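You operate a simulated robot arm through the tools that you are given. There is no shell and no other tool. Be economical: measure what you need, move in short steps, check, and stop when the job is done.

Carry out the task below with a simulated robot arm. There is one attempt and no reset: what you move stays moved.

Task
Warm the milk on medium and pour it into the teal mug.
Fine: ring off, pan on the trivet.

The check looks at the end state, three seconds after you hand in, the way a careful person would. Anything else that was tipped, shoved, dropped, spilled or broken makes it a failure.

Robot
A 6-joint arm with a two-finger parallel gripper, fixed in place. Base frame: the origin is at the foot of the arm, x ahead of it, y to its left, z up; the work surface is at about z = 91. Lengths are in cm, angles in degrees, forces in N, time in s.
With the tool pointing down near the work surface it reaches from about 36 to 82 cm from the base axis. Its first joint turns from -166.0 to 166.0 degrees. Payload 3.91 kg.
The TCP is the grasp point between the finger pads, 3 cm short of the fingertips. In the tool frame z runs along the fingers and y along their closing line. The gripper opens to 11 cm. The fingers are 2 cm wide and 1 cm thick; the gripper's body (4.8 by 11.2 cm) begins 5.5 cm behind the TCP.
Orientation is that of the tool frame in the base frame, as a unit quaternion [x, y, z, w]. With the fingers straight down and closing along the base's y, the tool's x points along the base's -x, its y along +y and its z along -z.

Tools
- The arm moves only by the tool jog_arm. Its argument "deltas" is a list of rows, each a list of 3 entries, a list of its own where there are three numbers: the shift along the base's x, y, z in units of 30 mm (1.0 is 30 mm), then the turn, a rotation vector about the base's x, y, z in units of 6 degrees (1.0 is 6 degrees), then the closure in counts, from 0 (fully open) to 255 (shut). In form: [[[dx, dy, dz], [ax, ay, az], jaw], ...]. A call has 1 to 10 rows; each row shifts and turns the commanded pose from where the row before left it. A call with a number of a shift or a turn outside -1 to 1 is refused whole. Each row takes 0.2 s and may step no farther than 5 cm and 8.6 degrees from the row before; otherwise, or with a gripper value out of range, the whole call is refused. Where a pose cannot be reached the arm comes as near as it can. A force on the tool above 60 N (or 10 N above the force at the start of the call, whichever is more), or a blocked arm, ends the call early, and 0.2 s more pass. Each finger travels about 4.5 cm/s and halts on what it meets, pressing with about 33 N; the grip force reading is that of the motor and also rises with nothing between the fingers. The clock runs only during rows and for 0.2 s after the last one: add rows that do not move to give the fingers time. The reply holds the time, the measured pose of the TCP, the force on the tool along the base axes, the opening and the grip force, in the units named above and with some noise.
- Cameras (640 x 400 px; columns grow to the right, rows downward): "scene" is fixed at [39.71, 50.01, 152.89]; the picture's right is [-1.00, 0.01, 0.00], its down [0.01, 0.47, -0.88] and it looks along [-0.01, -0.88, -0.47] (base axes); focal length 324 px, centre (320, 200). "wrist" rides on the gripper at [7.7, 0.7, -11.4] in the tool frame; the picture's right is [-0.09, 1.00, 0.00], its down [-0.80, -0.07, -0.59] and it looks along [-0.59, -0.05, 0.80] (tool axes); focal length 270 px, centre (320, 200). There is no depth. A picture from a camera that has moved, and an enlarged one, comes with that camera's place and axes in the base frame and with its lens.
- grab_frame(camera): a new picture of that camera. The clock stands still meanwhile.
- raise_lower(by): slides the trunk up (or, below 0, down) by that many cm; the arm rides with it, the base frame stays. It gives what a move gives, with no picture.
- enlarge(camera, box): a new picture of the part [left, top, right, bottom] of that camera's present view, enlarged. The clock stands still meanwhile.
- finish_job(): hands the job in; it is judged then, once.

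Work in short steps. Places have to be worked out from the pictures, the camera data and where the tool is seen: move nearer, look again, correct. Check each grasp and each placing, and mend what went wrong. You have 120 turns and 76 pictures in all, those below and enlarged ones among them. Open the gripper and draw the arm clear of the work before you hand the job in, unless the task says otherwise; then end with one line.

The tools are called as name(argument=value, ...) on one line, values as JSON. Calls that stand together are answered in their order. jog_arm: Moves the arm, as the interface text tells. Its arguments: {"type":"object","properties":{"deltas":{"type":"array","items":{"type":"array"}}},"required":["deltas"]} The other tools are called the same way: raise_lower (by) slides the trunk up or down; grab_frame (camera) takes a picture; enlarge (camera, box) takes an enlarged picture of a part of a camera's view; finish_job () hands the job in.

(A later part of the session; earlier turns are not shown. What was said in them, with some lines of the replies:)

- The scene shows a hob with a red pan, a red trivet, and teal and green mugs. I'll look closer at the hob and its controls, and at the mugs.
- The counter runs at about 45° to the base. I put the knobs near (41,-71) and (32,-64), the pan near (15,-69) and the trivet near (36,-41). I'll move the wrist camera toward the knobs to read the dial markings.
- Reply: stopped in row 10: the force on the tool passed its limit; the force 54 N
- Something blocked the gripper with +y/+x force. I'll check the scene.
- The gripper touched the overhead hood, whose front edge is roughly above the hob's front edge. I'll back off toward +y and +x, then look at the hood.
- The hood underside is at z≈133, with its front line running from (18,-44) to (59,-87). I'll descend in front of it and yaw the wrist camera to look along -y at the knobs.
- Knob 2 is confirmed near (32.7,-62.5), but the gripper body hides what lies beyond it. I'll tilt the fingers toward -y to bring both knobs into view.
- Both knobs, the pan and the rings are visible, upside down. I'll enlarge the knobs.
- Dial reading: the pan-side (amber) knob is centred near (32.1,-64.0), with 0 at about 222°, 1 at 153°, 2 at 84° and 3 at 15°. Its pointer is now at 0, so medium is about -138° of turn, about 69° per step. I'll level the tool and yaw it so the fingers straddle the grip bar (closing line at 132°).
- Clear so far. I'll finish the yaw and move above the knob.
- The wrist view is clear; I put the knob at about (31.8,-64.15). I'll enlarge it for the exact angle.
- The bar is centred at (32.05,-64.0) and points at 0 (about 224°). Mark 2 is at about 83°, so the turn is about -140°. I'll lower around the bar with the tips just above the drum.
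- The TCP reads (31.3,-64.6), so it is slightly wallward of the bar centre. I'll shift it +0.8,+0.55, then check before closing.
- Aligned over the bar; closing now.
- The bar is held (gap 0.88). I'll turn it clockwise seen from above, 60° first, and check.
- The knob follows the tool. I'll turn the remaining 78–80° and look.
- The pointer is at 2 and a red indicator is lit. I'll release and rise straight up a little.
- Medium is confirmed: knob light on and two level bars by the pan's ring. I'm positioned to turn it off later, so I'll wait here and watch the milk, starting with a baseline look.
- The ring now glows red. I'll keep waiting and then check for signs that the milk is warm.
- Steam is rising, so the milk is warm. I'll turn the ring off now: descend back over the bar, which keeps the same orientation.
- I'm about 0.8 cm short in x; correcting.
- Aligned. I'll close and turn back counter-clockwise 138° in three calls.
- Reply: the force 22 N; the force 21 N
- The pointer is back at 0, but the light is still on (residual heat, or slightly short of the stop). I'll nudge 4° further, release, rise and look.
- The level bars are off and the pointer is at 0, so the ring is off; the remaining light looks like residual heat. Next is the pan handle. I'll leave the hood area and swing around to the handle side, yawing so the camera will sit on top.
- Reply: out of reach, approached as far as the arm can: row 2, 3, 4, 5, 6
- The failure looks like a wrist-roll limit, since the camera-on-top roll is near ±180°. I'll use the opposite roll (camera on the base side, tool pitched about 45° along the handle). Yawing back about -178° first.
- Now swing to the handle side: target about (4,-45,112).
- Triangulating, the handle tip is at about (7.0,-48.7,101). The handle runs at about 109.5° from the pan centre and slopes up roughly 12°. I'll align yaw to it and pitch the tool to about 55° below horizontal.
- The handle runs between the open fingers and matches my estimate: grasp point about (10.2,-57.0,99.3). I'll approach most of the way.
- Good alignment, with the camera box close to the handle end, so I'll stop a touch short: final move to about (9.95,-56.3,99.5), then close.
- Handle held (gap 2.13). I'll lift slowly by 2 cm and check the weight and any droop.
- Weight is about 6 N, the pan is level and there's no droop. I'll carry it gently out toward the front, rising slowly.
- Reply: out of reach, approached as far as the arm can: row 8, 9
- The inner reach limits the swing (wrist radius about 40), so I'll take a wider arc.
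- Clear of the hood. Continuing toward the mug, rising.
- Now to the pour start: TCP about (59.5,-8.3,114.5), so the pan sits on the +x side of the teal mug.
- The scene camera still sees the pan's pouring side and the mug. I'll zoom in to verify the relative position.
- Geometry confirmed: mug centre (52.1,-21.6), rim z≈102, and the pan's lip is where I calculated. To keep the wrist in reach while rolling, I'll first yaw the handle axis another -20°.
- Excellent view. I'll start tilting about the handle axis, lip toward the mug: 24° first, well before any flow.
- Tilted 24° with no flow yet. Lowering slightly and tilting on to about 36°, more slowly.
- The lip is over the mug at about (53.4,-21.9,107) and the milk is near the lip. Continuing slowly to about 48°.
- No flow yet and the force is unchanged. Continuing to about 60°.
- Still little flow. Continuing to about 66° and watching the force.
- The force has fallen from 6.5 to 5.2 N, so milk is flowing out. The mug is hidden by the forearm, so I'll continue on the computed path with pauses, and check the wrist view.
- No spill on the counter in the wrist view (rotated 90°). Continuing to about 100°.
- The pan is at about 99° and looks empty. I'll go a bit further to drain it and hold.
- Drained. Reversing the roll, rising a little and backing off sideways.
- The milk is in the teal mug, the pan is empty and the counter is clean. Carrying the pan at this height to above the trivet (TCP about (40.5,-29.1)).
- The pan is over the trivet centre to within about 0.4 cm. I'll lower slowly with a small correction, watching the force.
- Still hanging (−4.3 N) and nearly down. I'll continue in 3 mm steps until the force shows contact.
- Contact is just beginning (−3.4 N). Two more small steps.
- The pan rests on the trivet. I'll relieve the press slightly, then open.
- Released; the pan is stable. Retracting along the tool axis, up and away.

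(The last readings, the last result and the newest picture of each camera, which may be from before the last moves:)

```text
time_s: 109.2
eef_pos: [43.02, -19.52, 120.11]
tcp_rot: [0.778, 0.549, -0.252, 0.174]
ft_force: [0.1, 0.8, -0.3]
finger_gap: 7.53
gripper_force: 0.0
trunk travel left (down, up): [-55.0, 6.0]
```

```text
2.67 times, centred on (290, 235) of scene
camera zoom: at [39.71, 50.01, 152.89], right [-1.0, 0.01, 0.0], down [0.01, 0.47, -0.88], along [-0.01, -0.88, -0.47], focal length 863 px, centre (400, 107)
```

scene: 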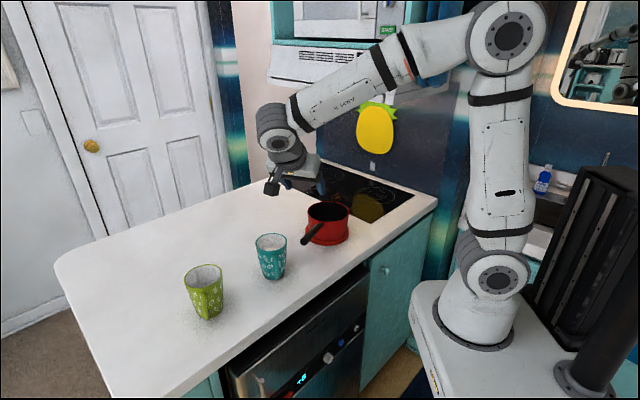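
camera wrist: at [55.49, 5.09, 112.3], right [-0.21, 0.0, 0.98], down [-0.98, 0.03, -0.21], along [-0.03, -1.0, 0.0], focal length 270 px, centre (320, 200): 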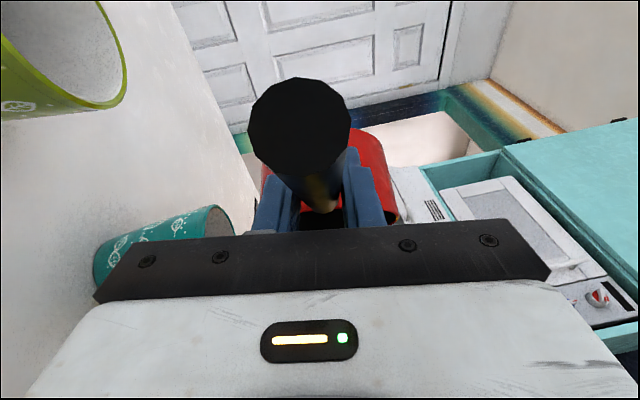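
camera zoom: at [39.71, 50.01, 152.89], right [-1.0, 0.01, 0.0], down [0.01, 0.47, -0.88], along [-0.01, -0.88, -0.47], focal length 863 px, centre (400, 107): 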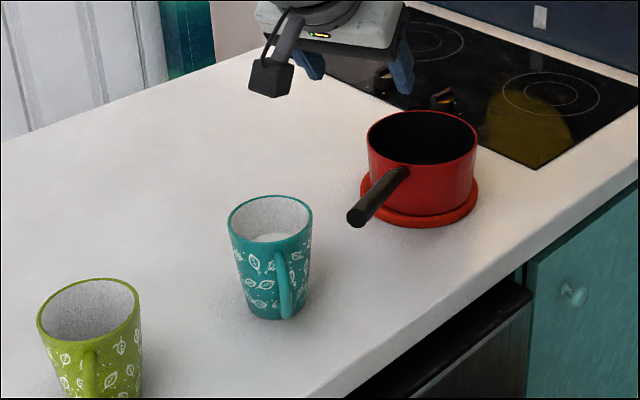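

The pan sits squarely on the trivet. I'll draw the arm further clear and inspect the knob and indicator.

jog_arm(deltas=[[[-0.2, 0.3, 0.9], [0, 0, 0], 80], [[-0.2, 0.3, 0.9], [0, 0, 0], 80], [[-0.2, 0.3, 0.9], [0, 0, 0], 80], [[-0.2, 0.3, 0.9], [0, 0, 0], 80], [[0, 0, 0.9], [0, 0, 0], 80], [[0, 0, 0.5], [0, 0, 0], 80], [[0, 0, 0], [0, 0, 0], 80]])

enlarge(camera="scene", box=[270, 150, 430, 250])

enlarge(camera="scene", box=[300, 175, 350, 210])

```text
time_s: 110.8
eef_pos: [40.51, -15.91, 135.22]
tcp_rot: [0.778, 0.548, -0.253, 0.175]
ft_force: [-0.2, 0.4, 0.5]
finger_gap: 7.53
gripper_force: 0.1
trunk travel left (down, up): [-55.0, 6.0]
```

```text
4.00 times, centred on (350, 200) of scene
camera zoom: at [39.71, 50.01, 152.89], right [-1.0, 0.01, 0.0], down [0.01, 0.47, -0.88], along [-0.01, -0.88, -0.47], focal length 1295 px, centre (200, 200)
```

zoom: 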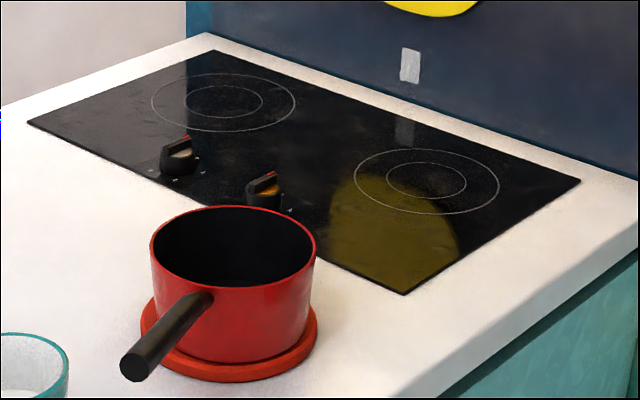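

```text
11.43 times, centred on (325, 192) of scene
camera zoom: at [39.71, 50.01, 152.89], right [-1.0, 0.01, 0.0], down [0.01, 0.47, -0.88], along [-0.01, -0.88, -0.47], focal length 3699 px, centre (263, 286)
```

zoom: 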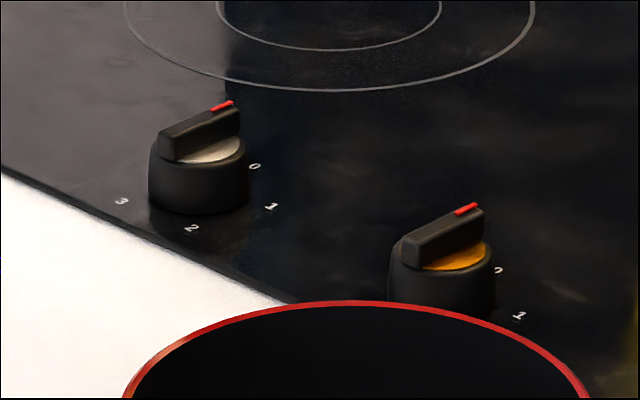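

The pan ring's knob points at 0 exactly as it did at the start. The ring glow and level bars are out, the pan is centred on the trivet, the milk is in the teal mug, and the arm is clear with the gripper open. Handing in.

finish_job()

```text
The job is handed in.
```

I warmed the milk on 2 (medium) until it steamed and poured it into the teal mug with no spill visible in the pictures. The ring is off and the pan is on the trivet. The arm bumped the hood once early on, with no visible damage, and at the end I couldn't see whether the red light by the knob had gone out.
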